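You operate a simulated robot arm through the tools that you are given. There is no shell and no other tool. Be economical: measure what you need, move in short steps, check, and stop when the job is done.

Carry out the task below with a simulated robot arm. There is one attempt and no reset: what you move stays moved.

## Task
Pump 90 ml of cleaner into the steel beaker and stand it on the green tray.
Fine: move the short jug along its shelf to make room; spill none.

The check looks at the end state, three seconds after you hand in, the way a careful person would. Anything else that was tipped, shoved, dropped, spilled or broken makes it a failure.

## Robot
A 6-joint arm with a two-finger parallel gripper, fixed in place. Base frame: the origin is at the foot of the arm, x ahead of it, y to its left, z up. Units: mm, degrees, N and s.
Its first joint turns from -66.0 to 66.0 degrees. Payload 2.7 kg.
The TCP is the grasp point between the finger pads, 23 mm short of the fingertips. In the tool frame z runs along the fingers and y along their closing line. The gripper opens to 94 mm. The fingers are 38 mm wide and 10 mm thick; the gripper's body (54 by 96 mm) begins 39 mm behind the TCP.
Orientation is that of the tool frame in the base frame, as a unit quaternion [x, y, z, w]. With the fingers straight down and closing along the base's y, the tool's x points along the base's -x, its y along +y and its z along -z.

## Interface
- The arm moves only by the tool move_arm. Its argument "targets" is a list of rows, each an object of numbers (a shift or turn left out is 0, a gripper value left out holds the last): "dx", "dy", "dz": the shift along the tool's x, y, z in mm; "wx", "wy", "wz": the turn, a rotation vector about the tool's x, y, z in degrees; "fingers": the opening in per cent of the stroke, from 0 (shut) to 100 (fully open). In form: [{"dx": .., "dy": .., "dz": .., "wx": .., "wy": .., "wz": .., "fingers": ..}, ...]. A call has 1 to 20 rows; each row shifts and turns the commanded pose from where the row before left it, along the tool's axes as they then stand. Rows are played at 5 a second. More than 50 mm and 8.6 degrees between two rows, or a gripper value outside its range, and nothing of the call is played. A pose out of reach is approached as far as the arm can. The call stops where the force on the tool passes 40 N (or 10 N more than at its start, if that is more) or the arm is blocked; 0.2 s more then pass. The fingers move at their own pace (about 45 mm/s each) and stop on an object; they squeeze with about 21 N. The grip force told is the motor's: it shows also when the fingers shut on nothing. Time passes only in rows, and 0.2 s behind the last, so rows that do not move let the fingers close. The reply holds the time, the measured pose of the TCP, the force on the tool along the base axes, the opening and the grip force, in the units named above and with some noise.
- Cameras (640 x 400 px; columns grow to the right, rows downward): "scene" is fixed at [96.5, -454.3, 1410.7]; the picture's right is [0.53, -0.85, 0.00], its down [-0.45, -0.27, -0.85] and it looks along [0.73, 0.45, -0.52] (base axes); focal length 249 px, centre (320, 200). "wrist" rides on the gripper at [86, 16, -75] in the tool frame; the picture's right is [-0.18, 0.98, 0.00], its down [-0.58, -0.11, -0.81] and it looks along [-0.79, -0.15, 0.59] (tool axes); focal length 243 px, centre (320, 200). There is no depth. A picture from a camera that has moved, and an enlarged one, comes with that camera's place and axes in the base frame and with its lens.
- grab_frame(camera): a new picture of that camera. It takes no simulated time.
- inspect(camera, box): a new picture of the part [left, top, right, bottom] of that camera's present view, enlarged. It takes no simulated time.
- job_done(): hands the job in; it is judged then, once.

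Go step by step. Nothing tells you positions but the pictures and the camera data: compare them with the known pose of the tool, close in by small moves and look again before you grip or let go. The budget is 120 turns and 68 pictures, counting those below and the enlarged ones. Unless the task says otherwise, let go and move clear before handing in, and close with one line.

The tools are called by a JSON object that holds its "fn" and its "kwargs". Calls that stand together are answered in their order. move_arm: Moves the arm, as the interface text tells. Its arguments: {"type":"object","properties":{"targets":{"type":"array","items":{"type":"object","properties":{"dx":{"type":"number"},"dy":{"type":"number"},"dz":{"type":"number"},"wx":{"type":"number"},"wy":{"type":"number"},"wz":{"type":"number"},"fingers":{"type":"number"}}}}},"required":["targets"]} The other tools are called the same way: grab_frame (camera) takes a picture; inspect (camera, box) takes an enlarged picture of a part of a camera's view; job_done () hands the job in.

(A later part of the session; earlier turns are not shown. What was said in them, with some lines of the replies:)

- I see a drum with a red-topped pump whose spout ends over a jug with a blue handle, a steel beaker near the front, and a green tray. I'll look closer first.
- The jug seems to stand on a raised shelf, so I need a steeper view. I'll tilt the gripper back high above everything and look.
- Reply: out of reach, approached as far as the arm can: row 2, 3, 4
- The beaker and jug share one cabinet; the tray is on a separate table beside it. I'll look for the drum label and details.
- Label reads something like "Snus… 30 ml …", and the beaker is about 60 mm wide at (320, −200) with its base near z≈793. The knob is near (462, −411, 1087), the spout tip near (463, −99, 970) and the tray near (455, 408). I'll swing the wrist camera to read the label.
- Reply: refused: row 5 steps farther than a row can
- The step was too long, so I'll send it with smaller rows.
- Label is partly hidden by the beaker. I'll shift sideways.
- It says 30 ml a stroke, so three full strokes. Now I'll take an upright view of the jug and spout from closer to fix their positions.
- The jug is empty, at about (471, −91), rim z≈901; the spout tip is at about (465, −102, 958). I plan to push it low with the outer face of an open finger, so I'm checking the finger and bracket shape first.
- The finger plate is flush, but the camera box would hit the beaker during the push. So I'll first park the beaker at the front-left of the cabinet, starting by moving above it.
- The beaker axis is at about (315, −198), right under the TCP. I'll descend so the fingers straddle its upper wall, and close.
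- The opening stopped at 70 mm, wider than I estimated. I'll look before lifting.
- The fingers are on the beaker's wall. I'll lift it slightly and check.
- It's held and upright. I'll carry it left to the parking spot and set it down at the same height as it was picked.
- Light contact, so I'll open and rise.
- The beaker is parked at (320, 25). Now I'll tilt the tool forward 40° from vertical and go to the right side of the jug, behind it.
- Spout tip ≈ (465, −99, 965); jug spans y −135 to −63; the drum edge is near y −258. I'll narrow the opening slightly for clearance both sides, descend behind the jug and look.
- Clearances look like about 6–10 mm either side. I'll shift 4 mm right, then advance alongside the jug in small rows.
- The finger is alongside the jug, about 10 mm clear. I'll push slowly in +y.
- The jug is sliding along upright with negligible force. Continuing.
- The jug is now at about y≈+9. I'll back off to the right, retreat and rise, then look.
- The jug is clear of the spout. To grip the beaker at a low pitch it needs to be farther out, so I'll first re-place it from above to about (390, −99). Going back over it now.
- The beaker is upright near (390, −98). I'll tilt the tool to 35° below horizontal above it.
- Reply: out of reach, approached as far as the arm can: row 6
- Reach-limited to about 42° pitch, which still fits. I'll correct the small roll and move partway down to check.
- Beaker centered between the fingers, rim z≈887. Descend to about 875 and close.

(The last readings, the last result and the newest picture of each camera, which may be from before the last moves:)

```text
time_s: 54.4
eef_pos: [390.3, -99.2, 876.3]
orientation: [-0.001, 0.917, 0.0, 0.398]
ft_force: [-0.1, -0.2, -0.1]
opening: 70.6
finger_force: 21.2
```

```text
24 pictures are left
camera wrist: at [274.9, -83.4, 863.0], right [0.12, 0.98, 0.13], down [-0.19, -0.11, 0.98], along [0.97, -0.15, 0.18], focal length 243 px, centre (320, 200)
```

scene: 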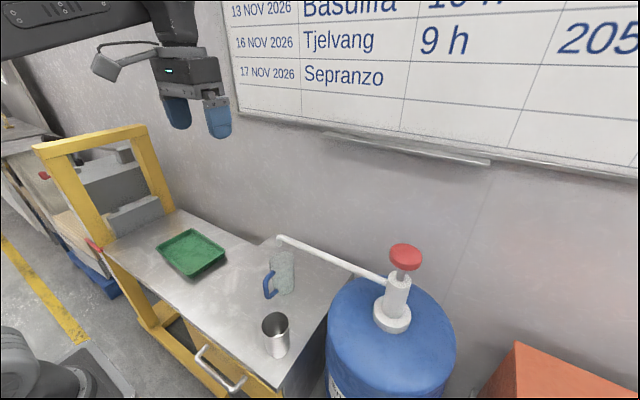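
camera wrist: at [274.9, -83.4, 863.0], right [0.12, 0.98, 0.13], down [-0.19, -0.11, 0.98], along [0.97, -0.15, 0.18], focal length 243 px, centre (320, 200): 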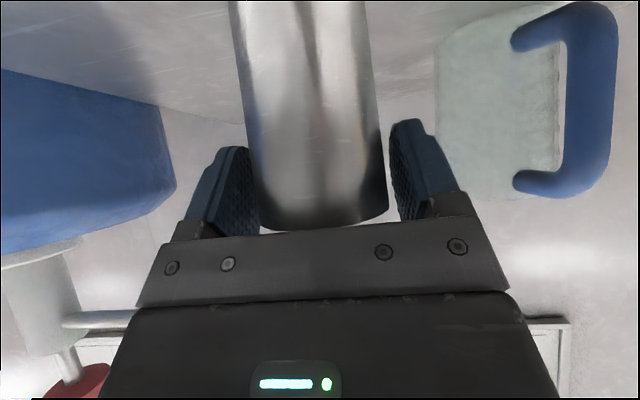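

Gripped. I'll lift 10 mm and carry it forward towards the spout, stopping to check.

{"fn": "move_arm", "kwargs": {"targets": [{"dz": -3.4, "dx": -3.7}, {"dz": -3.4, "dx": -3.7}, {"dz": 9, "dx": -8.4}, {"dz": 11.5, "dx": -10.7}, {"dz": 11.5, "dx": -10.7}, {"dz": 9, "dx": -8.4}, {}]}}

{"fn": "grab_frame", "kwargs": {"camera": "wrist"}}

{"fn": "inspect", "kwargs": {"camera": "scene", "box": [200, 210, 340, 310]}}

```text
time_s: 56.0
eef_pos: [445.4, -100.0, 885.7]
orientation: [-0.001, 0.917, 0.0, 0.398]
ft_force: [-0.1, 0.1, -0.2]
opening: 70.3
finger_force: 21.1
```

```text
23 pictures are left
camera wrist: at [330.3, -83.5, 873.7], right [0.12, 0.98, 0.13], down [-0.19, -0.11, 0.98], along [0.97, -0.15, 0.18], focal length 243 px, centre (320, 200)
```

wrist: 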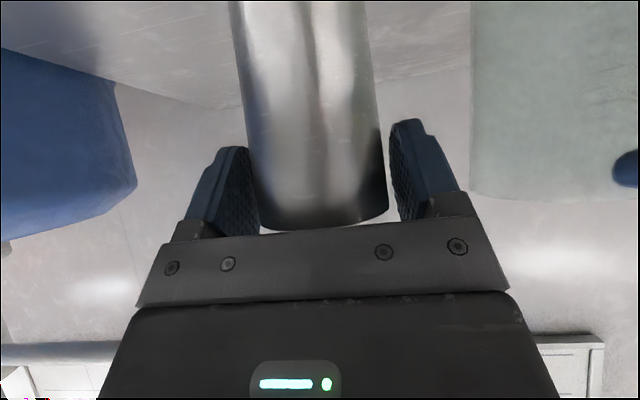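

```text
4.00 times, centred on (270, 260) of scene
camera zoom: at [96.5, -454.3, 1410.7], right [0.53, -0.85, 0.0], down [-0.45, -0.27, -0.85], along [0.73, 0.45, -0.52], focal length 997 px, centre (520, -40)
```

zoom: 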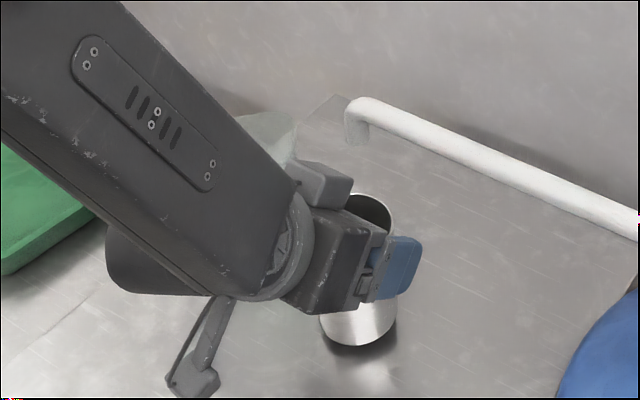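

Alignment agrees: the spout column is at about (465, −100). I'll lower to just above the table, advance 16 mm more with room under the spout, and check.

{"fn": "move_arm", "kwargs": {"targets": [{"dz": 5.1, "dx": 5.5}, {"dz": 4, "dx": -3.7}, {"dz": 4, "dx": -3.7}, {"dz": 4, "dx": -3.7}, {}]}}

{"fn": "inspect", "kwargs": {"camera": "scene", "box": [230, 210, 330, 280]}}

```text
time_s: 57.2
eef_pos: [461.3, -99.6, 879.4]
orientation: [-0.002, 0.917, 0.001, 0.398]
ft_force: [-0.4, 0.8, -1.2]
opening: 70.1
finger_force: 21.5
```

```text
5.71 times, centred on (280, 245) of scene
camera zoom: at [96.5, -454.3, 1410.7], right [0.53, -0.85, 0.0], down [-0.45, -0.27, -0.85], along [0.73, 0.45, -0.52], focal length 1424 px, centre (549, -57)
```

zoom: 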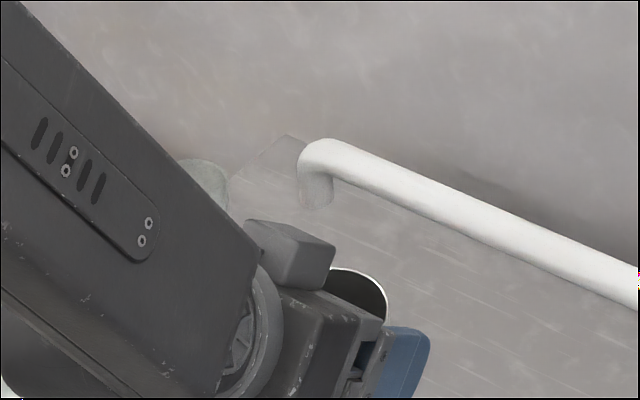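

{"fn": "move_arm", "kwargs": {"targets": [{"dz": 0.7, "dx": 0.75}, {"dz": 0.7, "dx": 0.75}, {"dz": 0.7, "dx": 0.75}, {}]}}

```text
time_s: 58.2
eef_pos: [461.2, -100.2, 876.8]
orientation: [0.0, 0.918, 0.0, 0.398]
ft_force: [0.3, -0.5, -0.9]
opening: 70.5
finger_force: 21.3
```

{"fn": "move_arm", "kwargs": {"targets": [{"dz": 0.5, "dx": 0.5}, {"fingers": 100}, {}, {}, {}, {"dz": -5, "dx": 4.7}, {"dz": -13, "dx": 12.1}, {"dz": -13, "dx": 12.1}, {"dz": -13, "dx": 12.1}, {"dz": -10, "dx": 9.3}, {}]}}

{"fn": "inspect", "kwargs": {"camera": "scene", "box": [200, 210, 340, 310]}}

{"fn": "grab_frame", "kwargs": {"camera": "wrist"}}

```text
time_s: 60.6
eef_pos: [387.8, -98.6, 875.5]
orientation: [-0.001, 0.917, 0.0, 0.399]
ft_force: [-0.5, -0.1, 0.1]
opening: 94.0
finger_force: 0.1
```

```text
4.00 times, centred on (270, 260) of scene
camera zoom: at [96.5, -454.3, 1410.7], right [0.53, -0.85, 0.0], down [-0.45, -0.27, -0.85], along [0.73, 0.45, -0.52], focal length 997 px, centre (520, -40)
```

zoom: 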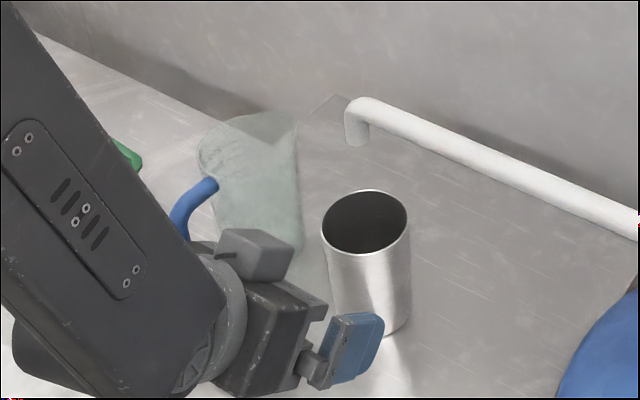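

```text
19 pictures are left
camera wrist: at [273.9, -82.9, 862.9], right [0.12, 0.98, 0.13], down [-0.19, -0.11, 0.98], along [0.97, -0.15, 0.18], focal length 243 px, centre (320, 200)
```

wrist: 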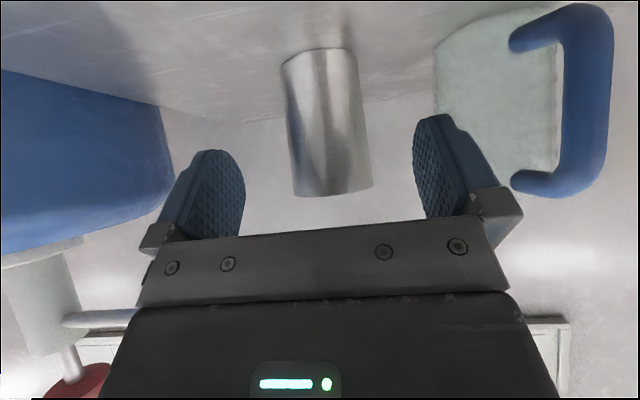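

The beaker sits under the spout, centers agreeing within a few mm. The knob top is at about (463, −411, 1090). I'll close the fingers, rise, turn toward the pump and stop short of it.

{"fn": "move_arm", "kwargs": {"targets": [{"dz": -20.5, "dx": -22, "fingers": 0}, {"dz": -20.5, "dx": -22}, {"dz": -20.5, "dx": -22}, {"dz": -20.5, "dx": -22}, {"dz": -20.5, "dx": -22}, {"wx": 5.07, "wz": 4.73}, {"wx": 5.07, "wz": 4.73}, {"wx": 5.07, "wz": 4.73}, {"wx": 5.07, "wz": 4.73}, {"wx": 5.07, "wz": 4.73}, {"wx": 5.07, "wz": 4.73}, {}]}}

```text
time_s: 63.2
eef_pos: [387.0, -100.3, 1024.5]
orientation: [0.07, 0.916, -0.032, 0.393]
ft_force: [-0.8, 0.3, 0.7]
opening: 0.0
finger_force: 21.2
out of reach, approached as far as the arm can: row 7, 8, 9, 10, 11
```

Yaw is joint-limited there, so I'll translate first and then yaw once beside the drum.

{"fn": "move_arm", "kwargs": {"targets": [{"dz": -6.4, "dx": -17.1, "dy": -31.6}, {"dz": -6.4, "dx": -17.1, "dy": -31.6}, {"dz": -6.4, "dx": -17.1, "dy": -31.6}, {"dz": -6.4, "dx": -17.1, "dy": -31.6}, {"dz": -6.4, "dx": -17.1, "dy": -31.6}, {"dz": -6.4, "dx": -17.1, "dy": -31.6}, {"dz": -6.4, "dx": -17.1, "dy": -31.6}, {"dz": -6.4, "dx": -17.1, "dy": -31.6}, {}, {"wx": 4.8, "wz": 4.47}, {"wx": 4.8, "wz": 4.47}, {"wx": 4.8, "wz": 4.47}, {"wx": 4.8, "wz": 4.47}, {"wx": 4.8, "wz": 4.47}, {}]}}

{"fn": "grab_frame", "kwargs": {"camera": "scene"}}

```text
time_s: 66.4
eef_pos: [404.9, -357.9, 1158.9]
orientation: [0.324, 0.86, -0.143, 0.369]
ft_force: [0.8, -0.5, -0.3]
opening: 0.0
finger_force: 21.5
```

```text
18 pictures are left
```

scene: 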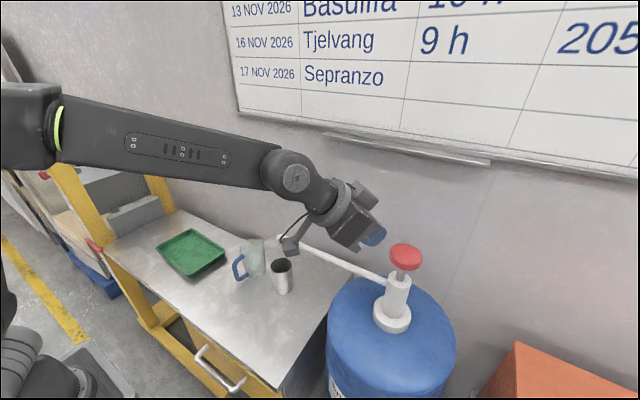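

Now I'll extend to over the knob, staying about 35 mm above it, and look.

{"fn": "move_arm", "kwargs": {"targets": [{"dz": 18.3, "dx": -17}, {"dz": 18.3, "dx": -17}, {"dz": 18.3, "dx": -17}, {}]}}

{"fn": "inspect", "kwargs": {"camera": "scene", "box": [320, 190, 480, 290]}}

{"fn": "grab_frame", "kwargs": {"camera": "wrist"}}

```text
time_s: 67.4
eef_pos: [459.0, -407.9, 1158.5]
orientation: [0.325, 0.859, -0.144, 0.369]
ft_force: [-0.4, -0.4, 0.5]
opening: 0.1
finger_force: 21.4
```

```text
4.00 times, centred on (400, 240) of scene
camera zoom: at [96.5, -454.3, 1410.7], right [0.53, -0.85, 0.0], down [-0.45, -0.27, -0.85], along [0.73, 0.45, -0.52], focal length 997 px, centre (0, 40)
```

zoom: 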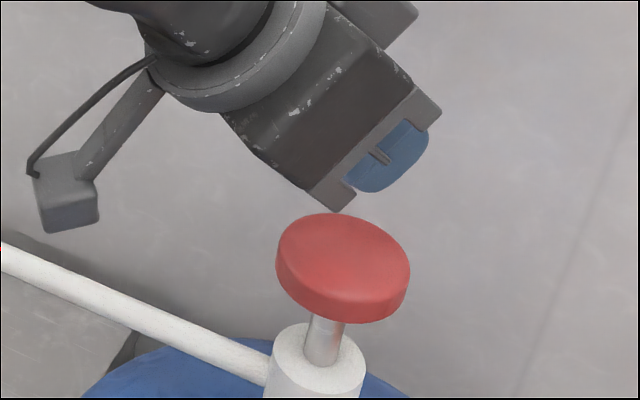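

```text
16 pictures are left
camera wrist: at [383.8, -320.9, 1146.2], right [0.75, 0.65, 0.13], down [-0.21, 0.05, 0.98], along [0.63, -0.76, 0.17], focal length 243 px, centre (320, 200)
```

wrist: 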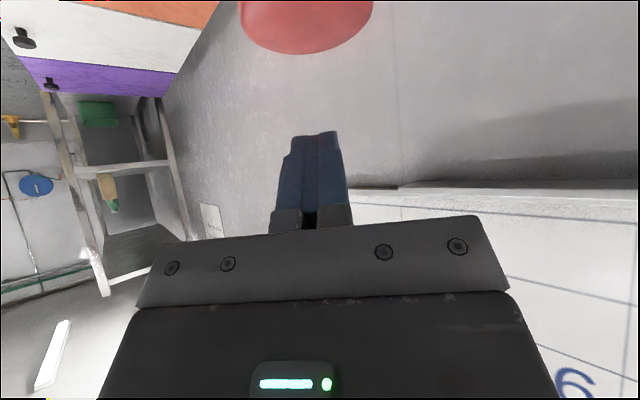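

Aligned over the knob. I'll descend to first contact.

{"fn": "move_arm", "kwargs": {"targets": [{"dz": 5.46, "dx": 5.85}, {"dz": 5.46, "dx": 5.85}, {"dz": 5.46, "dx": 5.85}, {"dz": 4.1, "dx": 4.4}, {}]}}

{"fn": "inspect", "kwargs": {"camera": "scene", "box": [320, 190, 480, 290]}}

```text
time_s: 68.6
eef_pos: [459.7, -407.8, 1128.2]
orientation: [0.325, 0.859, -0.144, 0.368]
ft_force: [-0.7, 0.5, 0.0]
opening: 0.0
finger_force: 20.8
```

```text
4.00 times, centred on (400, 240) of scene
camera zoom: at [96.5, -454.3, 1410.7], right [0.53, -0.85, 0.0], down [-0.45, -0.27, -0.85], along [0.73, 0.45, -0.52], focal length 997 px, centre (0, 40)
```

zoom: 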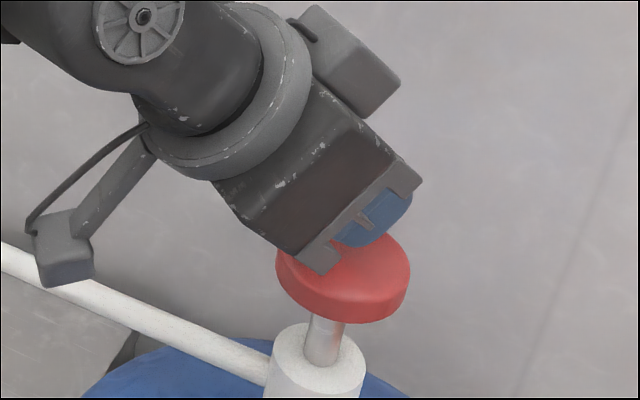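

{"fn": "move_arm", "kwargs": {"targets": [{"dz": 2.73, "dx": 2.92}, {"dz": 2.73, "dx": 2.92}, {"dz": 2.73, "dx": 2.92}, {"dz": 2.73, "dx": 2.92}, {"dz": 2.73, "dx": 2.92}, {}]}}

```text
time_s: 70.0
eef_pos: [459.0, -409.3, 1107.3]
orientation: [0.325, 0.859, -0.144, 0.369]
ft_force: [1.5, 0.9, 5.1]
opening: 0.1
finger_force: 20.6
```

Contact with a light spring force. Continue the stroke.

{"fn": "move_arm", "kwargs": {"targets": [{"dz": 2.73, "dx": 2.92}, {"dz": 2.73, "dx": 2.92}, {"dz": 2.73, "dx": 2.92}, {"dz": 2.73, "dx": 2.92}, {"dz": 2.73, "dx": 2.92}, {"dz": 2.73, "dx": 2.92}, {"dz": 2.73, "dx": 2.92}, {"dz": 2.73, "dx": 2.92}, {}]}}

{"fn": "grab_frame", "kwargs": {"camera": "scene"}}

```text
time_s: 72.0
eef_pos: [459.2, -408.1, 1078.8]
orientation: [0.324, 0.858, -0.146, 0.371]
ft_force: [-7.9, 5.0, 23.0]
opening: 0.0
finger_force: 21.3
```

```text
14 pictures are left
```

scene: 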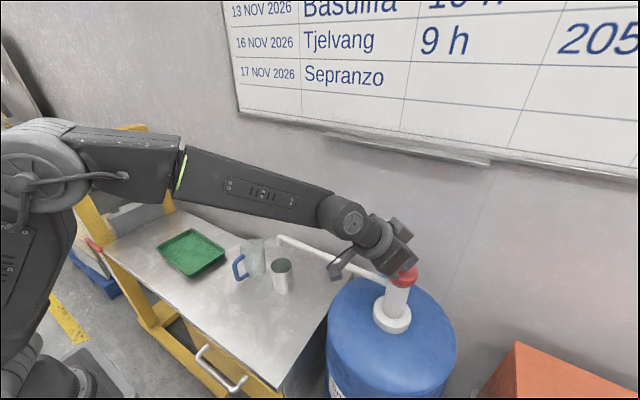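

{"fn": "move_arm", "kwargs": {"targets": [{"dz": 2.05, "dx": 2.2}, {"dz": 2.05, "dx": 2.2}, {}]}}

{"fn": "inspect", "kwargs": {"camera": "scene", "box": [240, 220, 460, 340]}}

```text
time_s: 72.8
eef_pos: [459.8, -409.5, 1078.3]
orientation: [0.323, 0.856, -0.146, 0.377]
ft_force: [-10.7, 8.0, 36.9]
opening: 0.0
finger_force: 20.9
```

```text
2.91 times, centred on (350, 280) of scene
camera zoom: at [95.6, -453.6, 1411.1], right [0.53, -0.85, 0.0], down [-0.44, -0.28, -0.85], along [0.73, 0.45, -0.52], focal length 725 px, centre (233, -33)
```

zoom: 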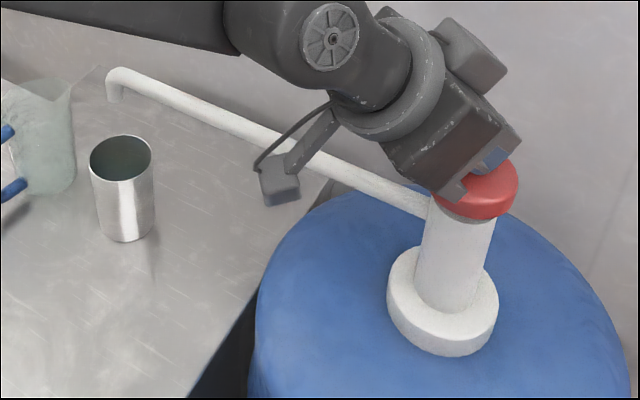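

Bottomed out, and the beaker now shows liquid inside. Release fully for the return stroke.

{"fn": "move_arm", "kwargs": {"targets": [{"dz": -4.8, "dx": -5.1}, {"dz": -4.8, "dx": -5.1}, {"dz": -4.8, "dx": -5.1}, {"dz": -4.8, "dx": -5.1}, {"dz": -4.8, "dx": -5.1}, {"dz": -4.8, "dx": -5.1}, {"dz": -4.8, "dx": -5.1}, {}, {}, {}]}}

{"fn": "inspect", "kwargs": {"camera": "scene", "box": [240, 220, 460, 340]}}

```text
time_s: 75.0
eef_pos: [459.9, -407.6, 1120.1]
orientation: [0.324, 0.859, -0.143, 0.369]
ft_force: [-0.5, 0.9, 2.0]
opening: 0.0
finger_force: 21.3
```

```text
2.91 times, centred on (350, 280) of scene
camera zoom: at [96.4, -454.3, 1410.8], right [0.53, -0.85, 0.0], down [-0.45, -0.27, -0.85], along [0.73, 0.45, -0.52], focal length 725 px, centre (233, -33)
```

zoom: 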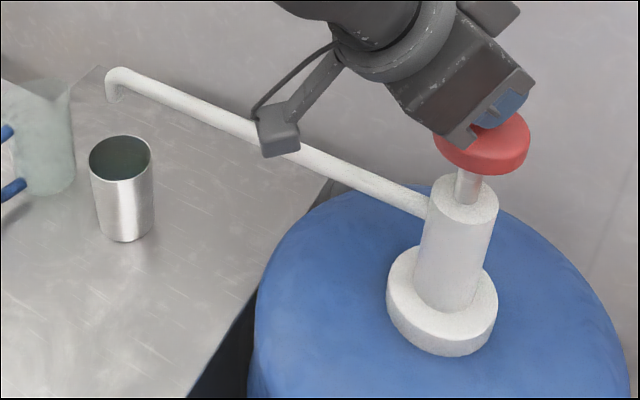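

{"fn": "move_arm", "kwargs": {"targets": [{"dz": -3.4, "dx": -3.66}, {"dz": -3.4, "dx": -3.66}, {}, {}]}}

```text
time_s: 76.0
eef_pos: [460.1, -407.3, 1129.0]
orientation: [0.324, 0.859, -0.144, 0.37]
ft_force: [-0.5, -0.6, -0.2]
opening: 0.0
finger_force: 20.7
```

Force is zero, so the knob is fully up. Second stroke.

{"fn": "move_arm", "kwargs": {"targets": [{"dz": 2.73, "dx": 2.92}, {"dz": 2.73, "dx": 2.92}, {"dz": 2.73, "dx": 2.92}, {"dz": 2.73, "dx": 2.92}, {"dz": 2.73, "dx": 2.92}, {"dz": 2.73, "dx": 2.92}, {"dz": 2.73, "dx": 2.92}, {"dz": 2.73, "dx": 2.92}, {"dz": 2.73, "dx": 2.92}, {"dz": 2.73, "dx": 2.92}, {"dz": 2.73, "dx": 2.92}, {"dz": 2.73, "dx": 2.92}, {"dz": 2.73, "dx": 2.92}, {"dz": 2.73, "dx": 2.92}, {}]}}

```text
time_s: 79.2
eef_pos: [459.5, -409.6, 1079.4]
orientation: [0.323, 0.857, -0.144, 0.375]
ft_force: [-7.1, 6.9, 29.5]
opening: 0.4
finger_force: 21.1
```

{"fn": "move_arm", "kwargs": {"targets": [{"dz": 1.4, "dx": 1.5}, {}, {}]}}

```text
time_s: 80.0
eef_pos: [460.1, -408.7, 1079.1]
orientation: [0.323, 0.857, -0.145, 0.375]
ft_force: [-9.7, 8.5, 34.6]
opening: 0.2
finger_force: 21.2
```

Bottomed. Full release.

{"fn": "move_arm", "kwargs": {"targets": [{"dz": -4.8, "dx": -5.1}, {"dz": -4.8, "dx": -5.1}, {"dz": -4.8, "dx": -5.1}, {"dz": -4.8, "dx": -5.1}, {"dz": -4.8, "dx": -5.1}, {"dz": -4.8, "dx": -5.1}, {"dz": -4.8, "dx": -5.1}, {"dz": -4.8, "dx": -5.1}, {}, {}, {}]}}

{"fn": "inspect", "kwargs": {"camera": "scene", "box": [240, 220, 460, 340]}}

```text
time_s: 82.4
eef_pos: [460.6, -407.6, 1128.4]
orientation: [0.325, 0.859, -0.144, 0.369]
ft_force: [-0.1, 0.4, 0.0]
opening: 0.1
finger_force: 21.2
```

```text
2.91 times, centred on (350, 280) of scene
camera zoom: at [96.5, -454.3, 1410.7], right [0.53, -0.85, 0.0], down [-0.45, -0.27, -0.85], along [0.73, 0.45, -0.52], focal length 725 px, centre (233, -33)
```

zoom: 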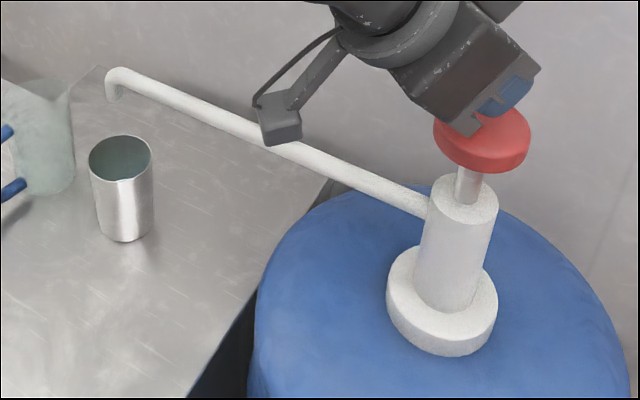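

Level has risen and no spill is visible. Third stroke.

{"fn": "move_arm", "kwargs": {"targets": [{"dz": 2.73, "dx": 2.92}, {"dz": 2.73, "dx": 2.92}, {"dz": 2.73, "dx": 2.92}, {"dz": 2.73, "dx": 2.92}, {"dz": 2.73, "dx": 2.92}, {"dz": 2.73, "dx": 2.92}, {"dz": 2.73, "dx": 2.92}, {"dz": 2.73, "dx": 2.92}, {"dz": 2.73, "dx": 2.92}, {"dz": 2.73, "dx": 2.92}, {"dz": 2.73, "dx": 2.92}, {"dz": 2.73, "dx": 2.92}, {"dz": 2.73, "dx": 2.92}, {"dz": 2.73, "dx": 2.92}, {}, {}]}}

```text
time_s: 85.8
eef_pos: [460.0, -407.7, 1079.8]
orientation: [0.324, 0.856, -0.146, 0.374]
ft_force: [-7.5, 7.5, 33.6]
opening: 0.1
finger_force: 20.8
```

{"fn": "move_arm", "kwargs": {"targets": [{"dz": 0.6, "dx": 0.6}, {}, {"dz": -4.8, "dx": -5.1}, {"dz": -4.8, "dx": -5.1}, {"dz": -4.8, "dx": -5.1}, {"dz": -4.8, "dx": -5.1}, {"dz": -4.8, "dx": -5.1}, {"dz": -4.8, "dx": -5.1}, {"dz": -4.8, "dx": -5.1}, {"dz": -4.8, "dx": -5.1}, {"dz": -10, "dx": -10.7}, {"dz": -10, "dx": -10.7}, {"dz": -10, "dx": -10.7}, {}]}}

{"fn": "inspect", "kwargs": {"camera": "scene", "box": [230, 210, 450, 340]}}

```text
time_s: 88.8
eef_pos: [460.3, -407.6, 1170.9]
orientation: [0.324, 0.86, -0.143, 0.369]
ft_force: [-0.1, 0.5, -0.2]
opening: 0.0
finger_force: 21.1
```

```text
2.91 times, centred on (340, 275) of scene
camera zoom: at [96.5, -454.3, 1410.7], right [0.53, -0.85, 0.0], down [-0.45, -0.27, -0.85], along [0.73, 0.45, -0.52], focal length 725 px, centre (262, -18)
```

zoom: 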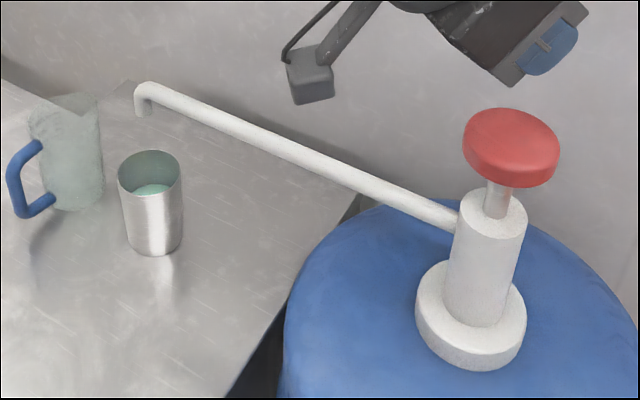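

Three strokes in, with green liquid in the beaker and no spill. Now I'll retrace the path back to in front of the beaker.

{"fn": "move_arm", "kwargs": {"targets": [{"dz": -18.3, "dx": 17}, {"dz": -18.3, "dx": 17}, {"dz": -18.3, "dx": 17}, {"wx": -4.8, "wz": -4.47}, {"wx": -4.8, "wz": -4.47}, {"wx": -4.8, "wz": -4.47}, {"wx": -4.8, "wz": -4.47}, {"wx": -4.8, "wz": -4.47}, {}]}}

```text
time_s: 90.8
eef_pos: [402.6, -357.9, 1171.7]
orientation: [0.069, 0.916, -0.031, 0.394]
ft_force: [0.1, -0.3, 0.7]
opening: 0.2
finger_force: 21.2
```

{"fn": "move_arm", "kwargs": {"targets": [{"dz": 7.6, "dx": 18.2, "dy": 31.6}, {"dz": 7.6, "dx": 18.2, "dy": 31.6}, {"dz": 7.6, "dx": 18.2, "dy": 31.6}, {"dz": 7.6, "dx": 18.2, "dy": 31.6}, {"dz": 7.6, "dx": 18.2, "dy": 31.6}, {"dz": 7.6, "dx": 18.2, "dy": 31.6}, {"dz": 7.6, "dx": 18.2, "dy": 31.6}, {"dz": 7.6, "dx": 18.2, "dy": 31.6}, {"wx": -3.2, "wz": -3.0, "fingers": 100}, {"wx": -3.2, "wz": -3.0}, {}, {}]}}

```text
time_s: 93.4
eef_pos: [385.1, -100.4, 1023.6]
orientation: [0.0, 0.919, -0.001, 0.394]
ft_force: [-0.2, -0.8, -1.4]
opening: 86.6
finger_force: 0.1
```

{"fn": "move_arm", "kwargs": {"targets": [{"dz": 20.4, "dx": 21.4}, {"dz": 20.4, "dx": 21.4}, {"dz": 20.4, "dx": 21.4}, {"dz": 20.4, "dx": 21.4}, {"dz": 20.4, "dx": 21.4, "dy": 1}, {}]}}

{"fn": "grab_frame", "kwargs": {"camera": "wrist"}}

```text
time_s: 94.8
eef_pos: [386.4, -98.8, 877.7]
orientation: [0.0, 0.919, -0.001, 0.394]
ft_force: [0.4, 0.5, -0.1]
opening: 94.0
finger_force: 0.1
```

```text
9 pictures are left
camera wrist: at [272.5, -83.0, 865.0], right [0.13, 0.98, 0.13], down [-0.18, -0.11, 0.98], along [0.97, -0.15, 0.17], focal length 243 px, centre (320, 200)
```

wrist: 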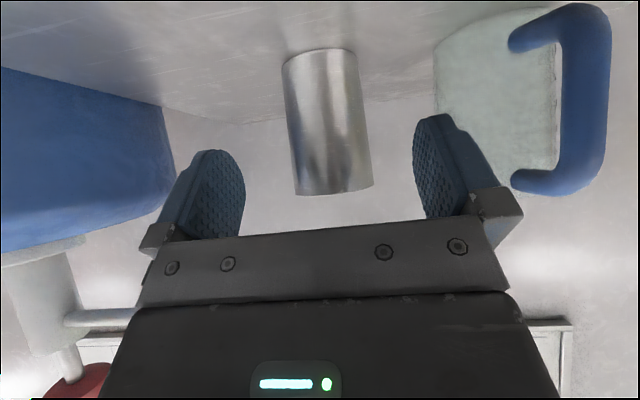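

Same view as when I left it. Advance and grip.

{"fn": "move_arm", "kwargs": {"targets": [{"dz": 10.7, "dx": -10.2}, {"dz": 10.7, "dx": -10.2}, {"dz": 10.7, "dx": -10.2}, {"dz": 10.7, "dx": -10.2}, {"dz": 10.8, "dx": -9.2}, {}, {"fingers": 0}, {}, {}, {}, {}]}}

```text
time_s: 97.2
eef_pos: [459.9, -100.0, 876.3]
orientation: [-0.001, 0.919, 0.0, 0.394]
ft_force: [0.3, 0.3, -0.4]
opening: 70.1
finger_force: 20.9
```

Gripped. I'll lift 8 mm and draw it back gently from under the spout, then raise.

{"fn": "move_arm", "kwargs": {"targets": [{"dz": -2.8, "dx": -2.9}, {"dz": -2.8, "dx": -2.9}, {"dz": -4, "dx": 3.8}, {"dz": -7, "dx": 6.7}, {"dz": -9, "dx": 8.6}, {"dz": -9, "dx": 8.6}, {"dz": -9, "dx": 8.6}, {"dz": -8, "dx": 7.6}, {"dz": -6, "dx": 5.7}, {"dz": -2, "dx": 1.9}, {}]}}

{"fn": "inspect", "kwargs": {"camera": "scene", "box": [180, 200, 380, 340]}}

```text
time_s: 99.6
eef_pos: [385.5, -100.0, 883.9]
orientation: [-0.001, 0.919, 0.0, 0.394]
ft_force: [-0.3, 0.6, -1.6]
opening: 69.8
finger_force: 21.2
```

```text
2.86 times, centred on (280, 270) of scene
camera zoom: at [96.5, -454.3, 1410.7], right [0.53, -0.85, 0.0], down [-0.45, -0.27, -0.85], along [0.73, 0.45, -0.52], focal length 712 px, centre (434, 0)
```

zoom: 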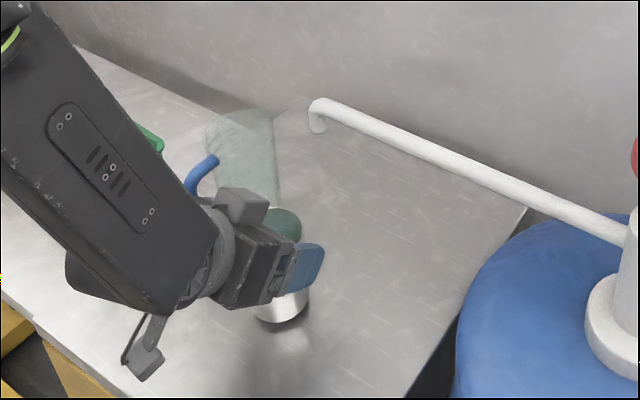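

{"fn": "move_arm", "kwargs": {"targets": [{"dz": -4, "dx": -4.2}, {"dz": -8, "dx": -8.4}, {"dz": -12, "dx": -12.6}, {"dz": -14, "dx": -14.7}, {"dz": -14, "dx": -14.7}, {"dz": -14, "dx": -14.7}, {"dz": -12, "dx": -12.6}, {"dz": -12, "dx": -12.6}, {"dz": -8, "dx": -8.4}, {"dz": -4, "dx": -4.2}, {}]}}

```text
time_s: 102.0
eef_pos: [385.7, -98.2, 1031.7]
orientation: [0.0, 0.919, -0.001, 0.395]
ft_force: [0.5, -0.3, -2.1]
opening: 70.0
finger_force: 21.5
```

{"fn": "move_arm", "kwargs": {"targets": [{"dy": 6}, {"dy": 12}, {"dy": 18, "dz": 4, "dx": -3.8}, {"dy": 22, "dz": 5, "dx": -4.8}, {"dy": 24, "dz": 5, "dx": -4.8}, {"dy": 24, "dz": 5, "dx": -4.8}, {"dy": 24, "dz": 5, "dx": -4.8}, {"dy": 22, "dz": 5, "dx": -4.8}, {"dy": 18}, {"dy": 12}, {"dy": 6}, {}]}}

```text
time_s: 104.6
eef_pos: [389.5, -18.1, 1021.8]
orientation: [-0.005, 0.915, -0.003, 0.403]
ft_force: [-0.5, 0.2, -2.2]
opening: 70.1
finger_force: 21.0
out of reach, approached as far as the arm can: row 5, 6, 7, 8, 9, 10, 11
```

The arm is near a wrist alignment limit when the tool lines up with the forearm. I'll yaw the tool to the left (about vertical, keeping the beaker upright) to move away from it.

{"fn": "move_arm", "kwargs": {"targets": [{"dy": -6, "wy": 1.1, "wx": -0.4, "wz": 0.4}, {"wx": -1.8, "wz": -1.7}, {"wx": -3.2, "wz": -3.0}, {"wx": -3.2, "wz": -3.0}, {"wx": -2, "wz": -1.9}, {}]}}

```text
time_s: 106.0
eef_pos: [387.1, -19.1, 1020.2]
orientation: [-0.109, 0.916, 0.054, 0.383]
ft_force: [-0.9, -0.1, -1.2]
opening: 70.1
finger_force: 20.9
out of reach, approached as far as the arm can: row 1, 2
```

{"fn": "move_arm", "kwargs": {"targets": [{"wy": -1.0, "wx": -0.5, "wz": -1.4}, {"dz": 4.9, "dx": -4.7, "dy": 10.7, "wx": -1.74, "wz": -1.66}, {"dz": 4.9, "dx": -4.7, "dy": 10.7, "wx": -1.74, "wz": -1.66}, {"dz": 4.9, "dx": -4.7, "dy": 10.7, "wx": -1.74, "wz": -1.66}, {"dz": 4.9, "dx": -4.7, "dy": 10.7, "wx": -1.74, "wz": -1.66}, {"dz": 4.9, "dx": -4.7, "dy": 10.7, "wx": -1.74, "wz": -1.66}, {}]}}

```text
time_s: 107.6
eef_pos: [398.6, 43.4, 1020.7]
orientation: [-0.216, 0.893, 0.094, 0.383]
ft_force: [-0.2, 0.8, -2.1]
opening: 70.3
finger_force: 21.2
```

Upright and unrestricted now. Continue toward the tray in stages, yawing along.

{"fn": "move_arm", "kwargs": {"targets": [{"dz": 4, "dx": -3.8, "dy": 4.8, "wx": -0.5, "wz": -0.48}, {"dz": 9, "dx": -8.6, "dy": 10.8, "wx": -1.1, "wz": -1.05}, {"dz": 13, "dx": -12.4, "dy": 15.6, "wx": -1.6, "wz": -1.53}, {"dz": 13, "dx": -12.4, "dy": 15.6, "wx": -1.6, "wz": -1.53}, {"dz": 13, "dx": -12.4, "dy": 15.6, "wx": -1.6, "wz": -1.53}, {"dz": 13, "dx": -12.4, "dy": 15.6, "wx": -1.6, "wz": -1.53}, {"dz": 13, "dx": -12.4, "dy": 15.6, "wx": -1.6, "wz": -1.53}, {"dz": 9, "dx": -8.6, "dy": 10.8, "wx": -1.1, "wz": -1.05}, {"dz": 4, "dx": -3.8, "dy": 4.8, "wx": -0.5, "wz": -0.48}, {}]}}

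```text
time_s: 109.8
eef_pos: [442.7, 203.1, 1021.8]
orientation: [-0.336, 0.855, 0.145, 0.367]
ft_force: [0.1, 0.8, -1.6]
opening: 70.2
finger_force: 20.8
```

{"fn": "move_arm", "kwargs": {"targets": [{"dz": 4.1, "dx": -3.9, "dy": 5, "wx": -0.48, "wz": -0.45}, {"dz": 9.3, "dx": -8.9, "dy": 11.1, "wx": -1.08, "wz": -1.02}, {"dz": 13.4, "dx": -12.8, "dy": 16.1, "wx": -1.56, "wz": -1.48}, {"dz": 13.4, "dx": -12.8, "dy": 16.1, "wx": -1.56, "wz": -1.48}, {"dz": 13.4, "dx": -12.8, "dy": 16.1, "wx": -1.56, "wz": -1.48}, {"dz": 13.4, "dx": -12.8, "dy": 16.1, "wx": -1.56, "wz": -1.48}, {"dz": 13.4, "dx": -12.8, "dy": 16.1, "wx": -1.56, "wz": -1.48}, {"dz": 9.3, "dx": -8.9, "dy": 11.1, "wx": -1.08, "wz": -1.02}, {"dz": 4.1, "dx": -3.9, "dy": 5, "wx": -0.48, "wz": -0.45}, {}]}}

{"fn": "grab_frame", "kwargs": {"camera": "scene"}}

```text
time_s: 112.0
eef_pos: [442.1, 373.0, 1021.2]
orientation: [-0.444, 0.804, 0.192, 0.346]
ft_force: [-0.2, -0.8, -2.6]
opening: 70.0
finger_force: 21.3
```

```text
7 pictures are left
```

scene: 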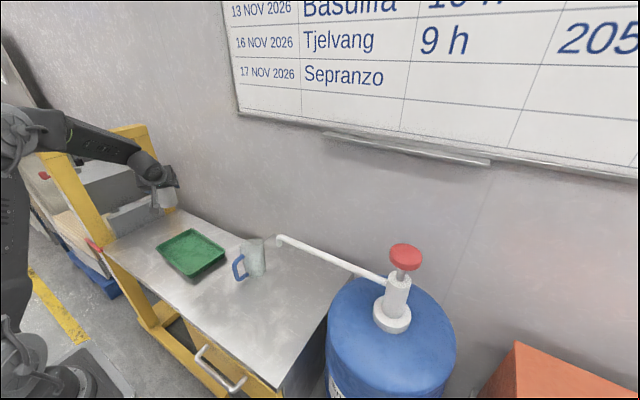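

Directly over the tray's center. Descend in stages.

{"fn": "move_arm", "kwargs": {"targets": [{"dz": 4, "dx": 4.2}, {"dz": 9, "dx": 9.4}, {"dz": 13.8, "dx": 14.5}, {"dz": 13.8, "dx": 14.5}, {"dz": 13.8, "dx": 14.5}, {"dz": 9, "dx": 9.4}, {"dz": 4, "dx": 4.2}, {}]}}

```text
time_s: 113.8
eef_pos: [442.1, 374.6, 923.5]
orientation: [-0.444, 0.804, 0.192, 0.346]
ft_force: [-0.6, 0.2, -1.1]
opening: 69.8
finger_force: 20.9
```

{"fn": "move_arm", "kwargs": {"targets": [{"dz": 4, "dx": 4.2}, {"dz": 9, "dx": 9.4}, {"dz": 13.8, "dx": 14.5}, {"dz": 13.8, "dx": 14.5}, {"dz": 13.8, "dx": 14.5}, {"dz": 9, "dx": 9.4}, {"dz": 4, "dx": 4.2}, {}]}}

{"fn": "inspect", "kwargs": {"camera": "scene", "box": [100, 170, 280, 290]}}

```text
time_s: 115.6
eef_pos: [442.7, 375.0, 827.1]
orientation: [-0.445, 0.804, 0.192, 0.345]
ft_force: [0.7, 0.1, -1.5]
opening: 70.1
finger_force: 21.6
```

```text
3.33 times, centred on (190, 230) of scene
camera zoom: at [96.5, -454.3, 1410.7], right [0.53, -0.85, 0.0], down [-0.45, -0.27, -0.85], along [0.73, 0.45, -0.52], focal length 831 px, centre (753, 100)
```

zoom: 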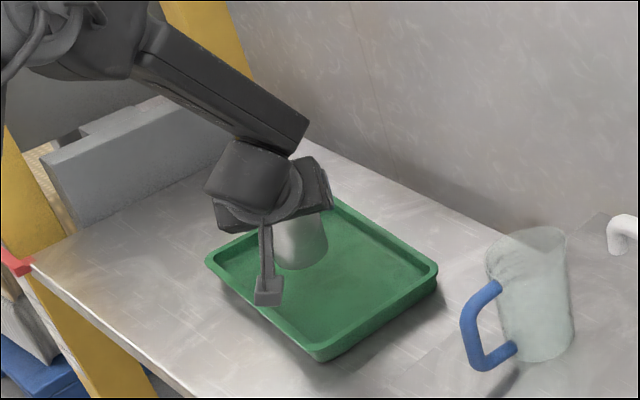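

Over the tray interior and upright. Lower slowly until contact.

{"fn": "move_arm", "kwargs": {"targets": [{"dz": 5.5, "dx": 5.8}, {"dz": 5.5, "dx": 5.8}, {"dz": 5.5, "dx": 5.8}, {"dz": 2.8, "dx": 2.9}, {"dz": 1.4, "dx": 1.5}, {}]}}

{"fn": "inspect", "kwargs": {"camera": "scene", "box": [140, 200, 250, 290]}}

```text
time_s: 117.0
eef_pos: [441.0, 375.0, 797.8]
orientation: [-0.445, 0.804, 0.192, 0.345]
ft_force: [-0.3, -0.3, -2.0]
opening: 70.3
finger_force: 20.6
```

```text
4.44 times, centred on (195, 245) of scene
camera zoom: at [96.5, -454.3, 1410.7], right [0.53, -0.85, 0.0], down [-0.45, -0.27, -0.85], along [0.73, 0.45, -0.52], focal length 1107 px, centre (876, 0)
```

zoom: 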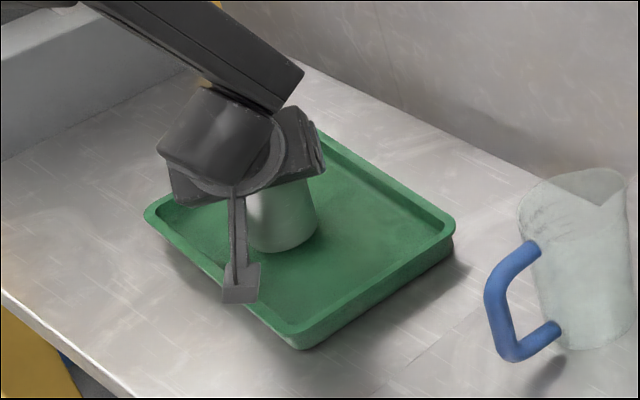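

{"fn": "move_arm", "kwargs": {"targets": [{"dz": 1.04, "dx": 1.09}, {"dz": 1.04, "dx": 1.09}, {"dz": 1.04, "dx": 1.09}, {"dz": 1.04, "dx": 1.09}, {}]}}

```text
time_s: 118.2
eef_pos: [441.4, 374.1, 790.8]
orientation: [-0.445, 0.804, 0.192, 0.346]
ft_force: [-0.1, -0.5, -2.2]
opening: 70.2
finger_force: 20.8
```

{"fn": "move_arm", "kwargs": {"targets": [{"dz": 1.04, "dx": 1.09}, {"dz": 1.04, "dx": 1.09}, {"dz": 1.04, "dx": 1.09}, {}]}}

```text
time_s: 119.2
eef_pos: [442.3, 376.0, 787.0]
orientation: [-0.444, 0.803, 0.193, 0.347]
ft_force: [-3.3, -0.7, 7.9]
opening: 70.1
finger_force: 20.8
```

Contact on the tray floor. Ease, open, and withdraw straight back then up.

{"fn": "move_arm", "kwargs": {"targets": [{"dz": -0.3, "dx": -0.3}, {"fingers": 100}, {}, {}, {}, {"dz": -4, "dx": 3.8}, {"dz": -9, "dx": 8.6}, {"dz": -13, "dx": 12.4}, {"dz": -13, "dx": 12.4}, {"dz": -13, "dx": 12.4}, {"dz": -15, "dx": -15.7}, {"dz": -20, "dx": -21}, {"dz": -20, "dx": -21}, {"dz": -20, "dx": -21}, {}]}}

{"fn": "inspect", "kwargs": {"camera": "scene", "box": [130, 190, 310, 310]}}

```text
time_s: 122.4
eef_pos: [402.9, 313.5, 893.3]
orientation: [-0.444, 0.804, 0.191, 0.345]
ft_force: [-0.2, -0.4, -0.3]
opening: 94.1
finger_force: 0.1
```

```text
3.33 times, centred on (220, 250) of scene
camera zoom: at [96.5, -454.3, 1410.7], right [0.53, -0.85, 0.0], down [-0.45, -0.27, -0.85], along [0.73, 0.45, -0.52], focal length 831 px, centre (653, 33)
```

zoom: 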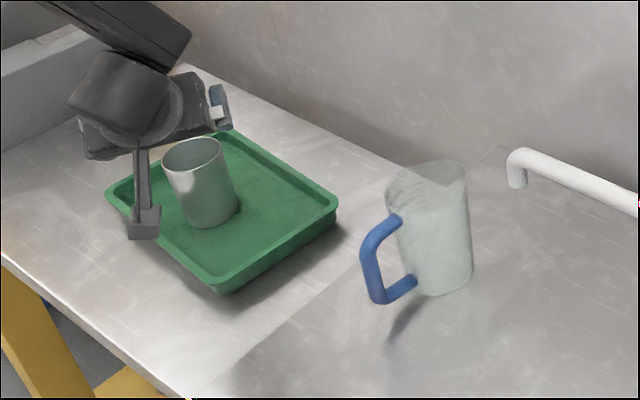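

The beaker stands upright inside the tray. I'll rise well clear and take a final overall look.

{"fn": "move_arm", "kwargs": {"targets": [{"dz": -20, "dx": -21}, {"dz": -20, "dx": -21}, {"dz": -20, "dx": -21}, {}, {}]}}

{"fn": "grab_frame", "kwargs": {"camera": "scene"}}

```text
time_s: 123.6
eef_pos: [402.6, 312.5, 981.9]
orientation: [-0.444, 0.804, 0.192, 0.346]
ft_force: [-0.5, -0.2, -1.3]
opening: 93.9
finger_force: 0.0
```

```text
3 pictures are left
```

scene: 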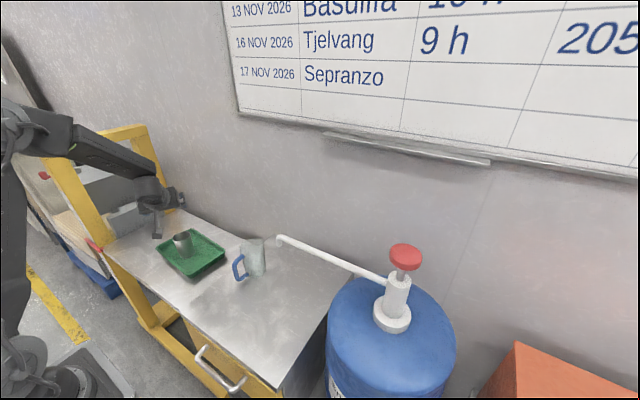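

Everything is upright, the surfaces are dry and the arm is clear, so I'm handing in.

{"fn": "job_done", "kwargs": {}}

```text
The job is handed in.
```

The steel beaker stands upright on the green tray after three full pump strokes (30 ml a stroke on the drum label, so 90 ml); I saw no spills, and the jug was only slid along its shelf.
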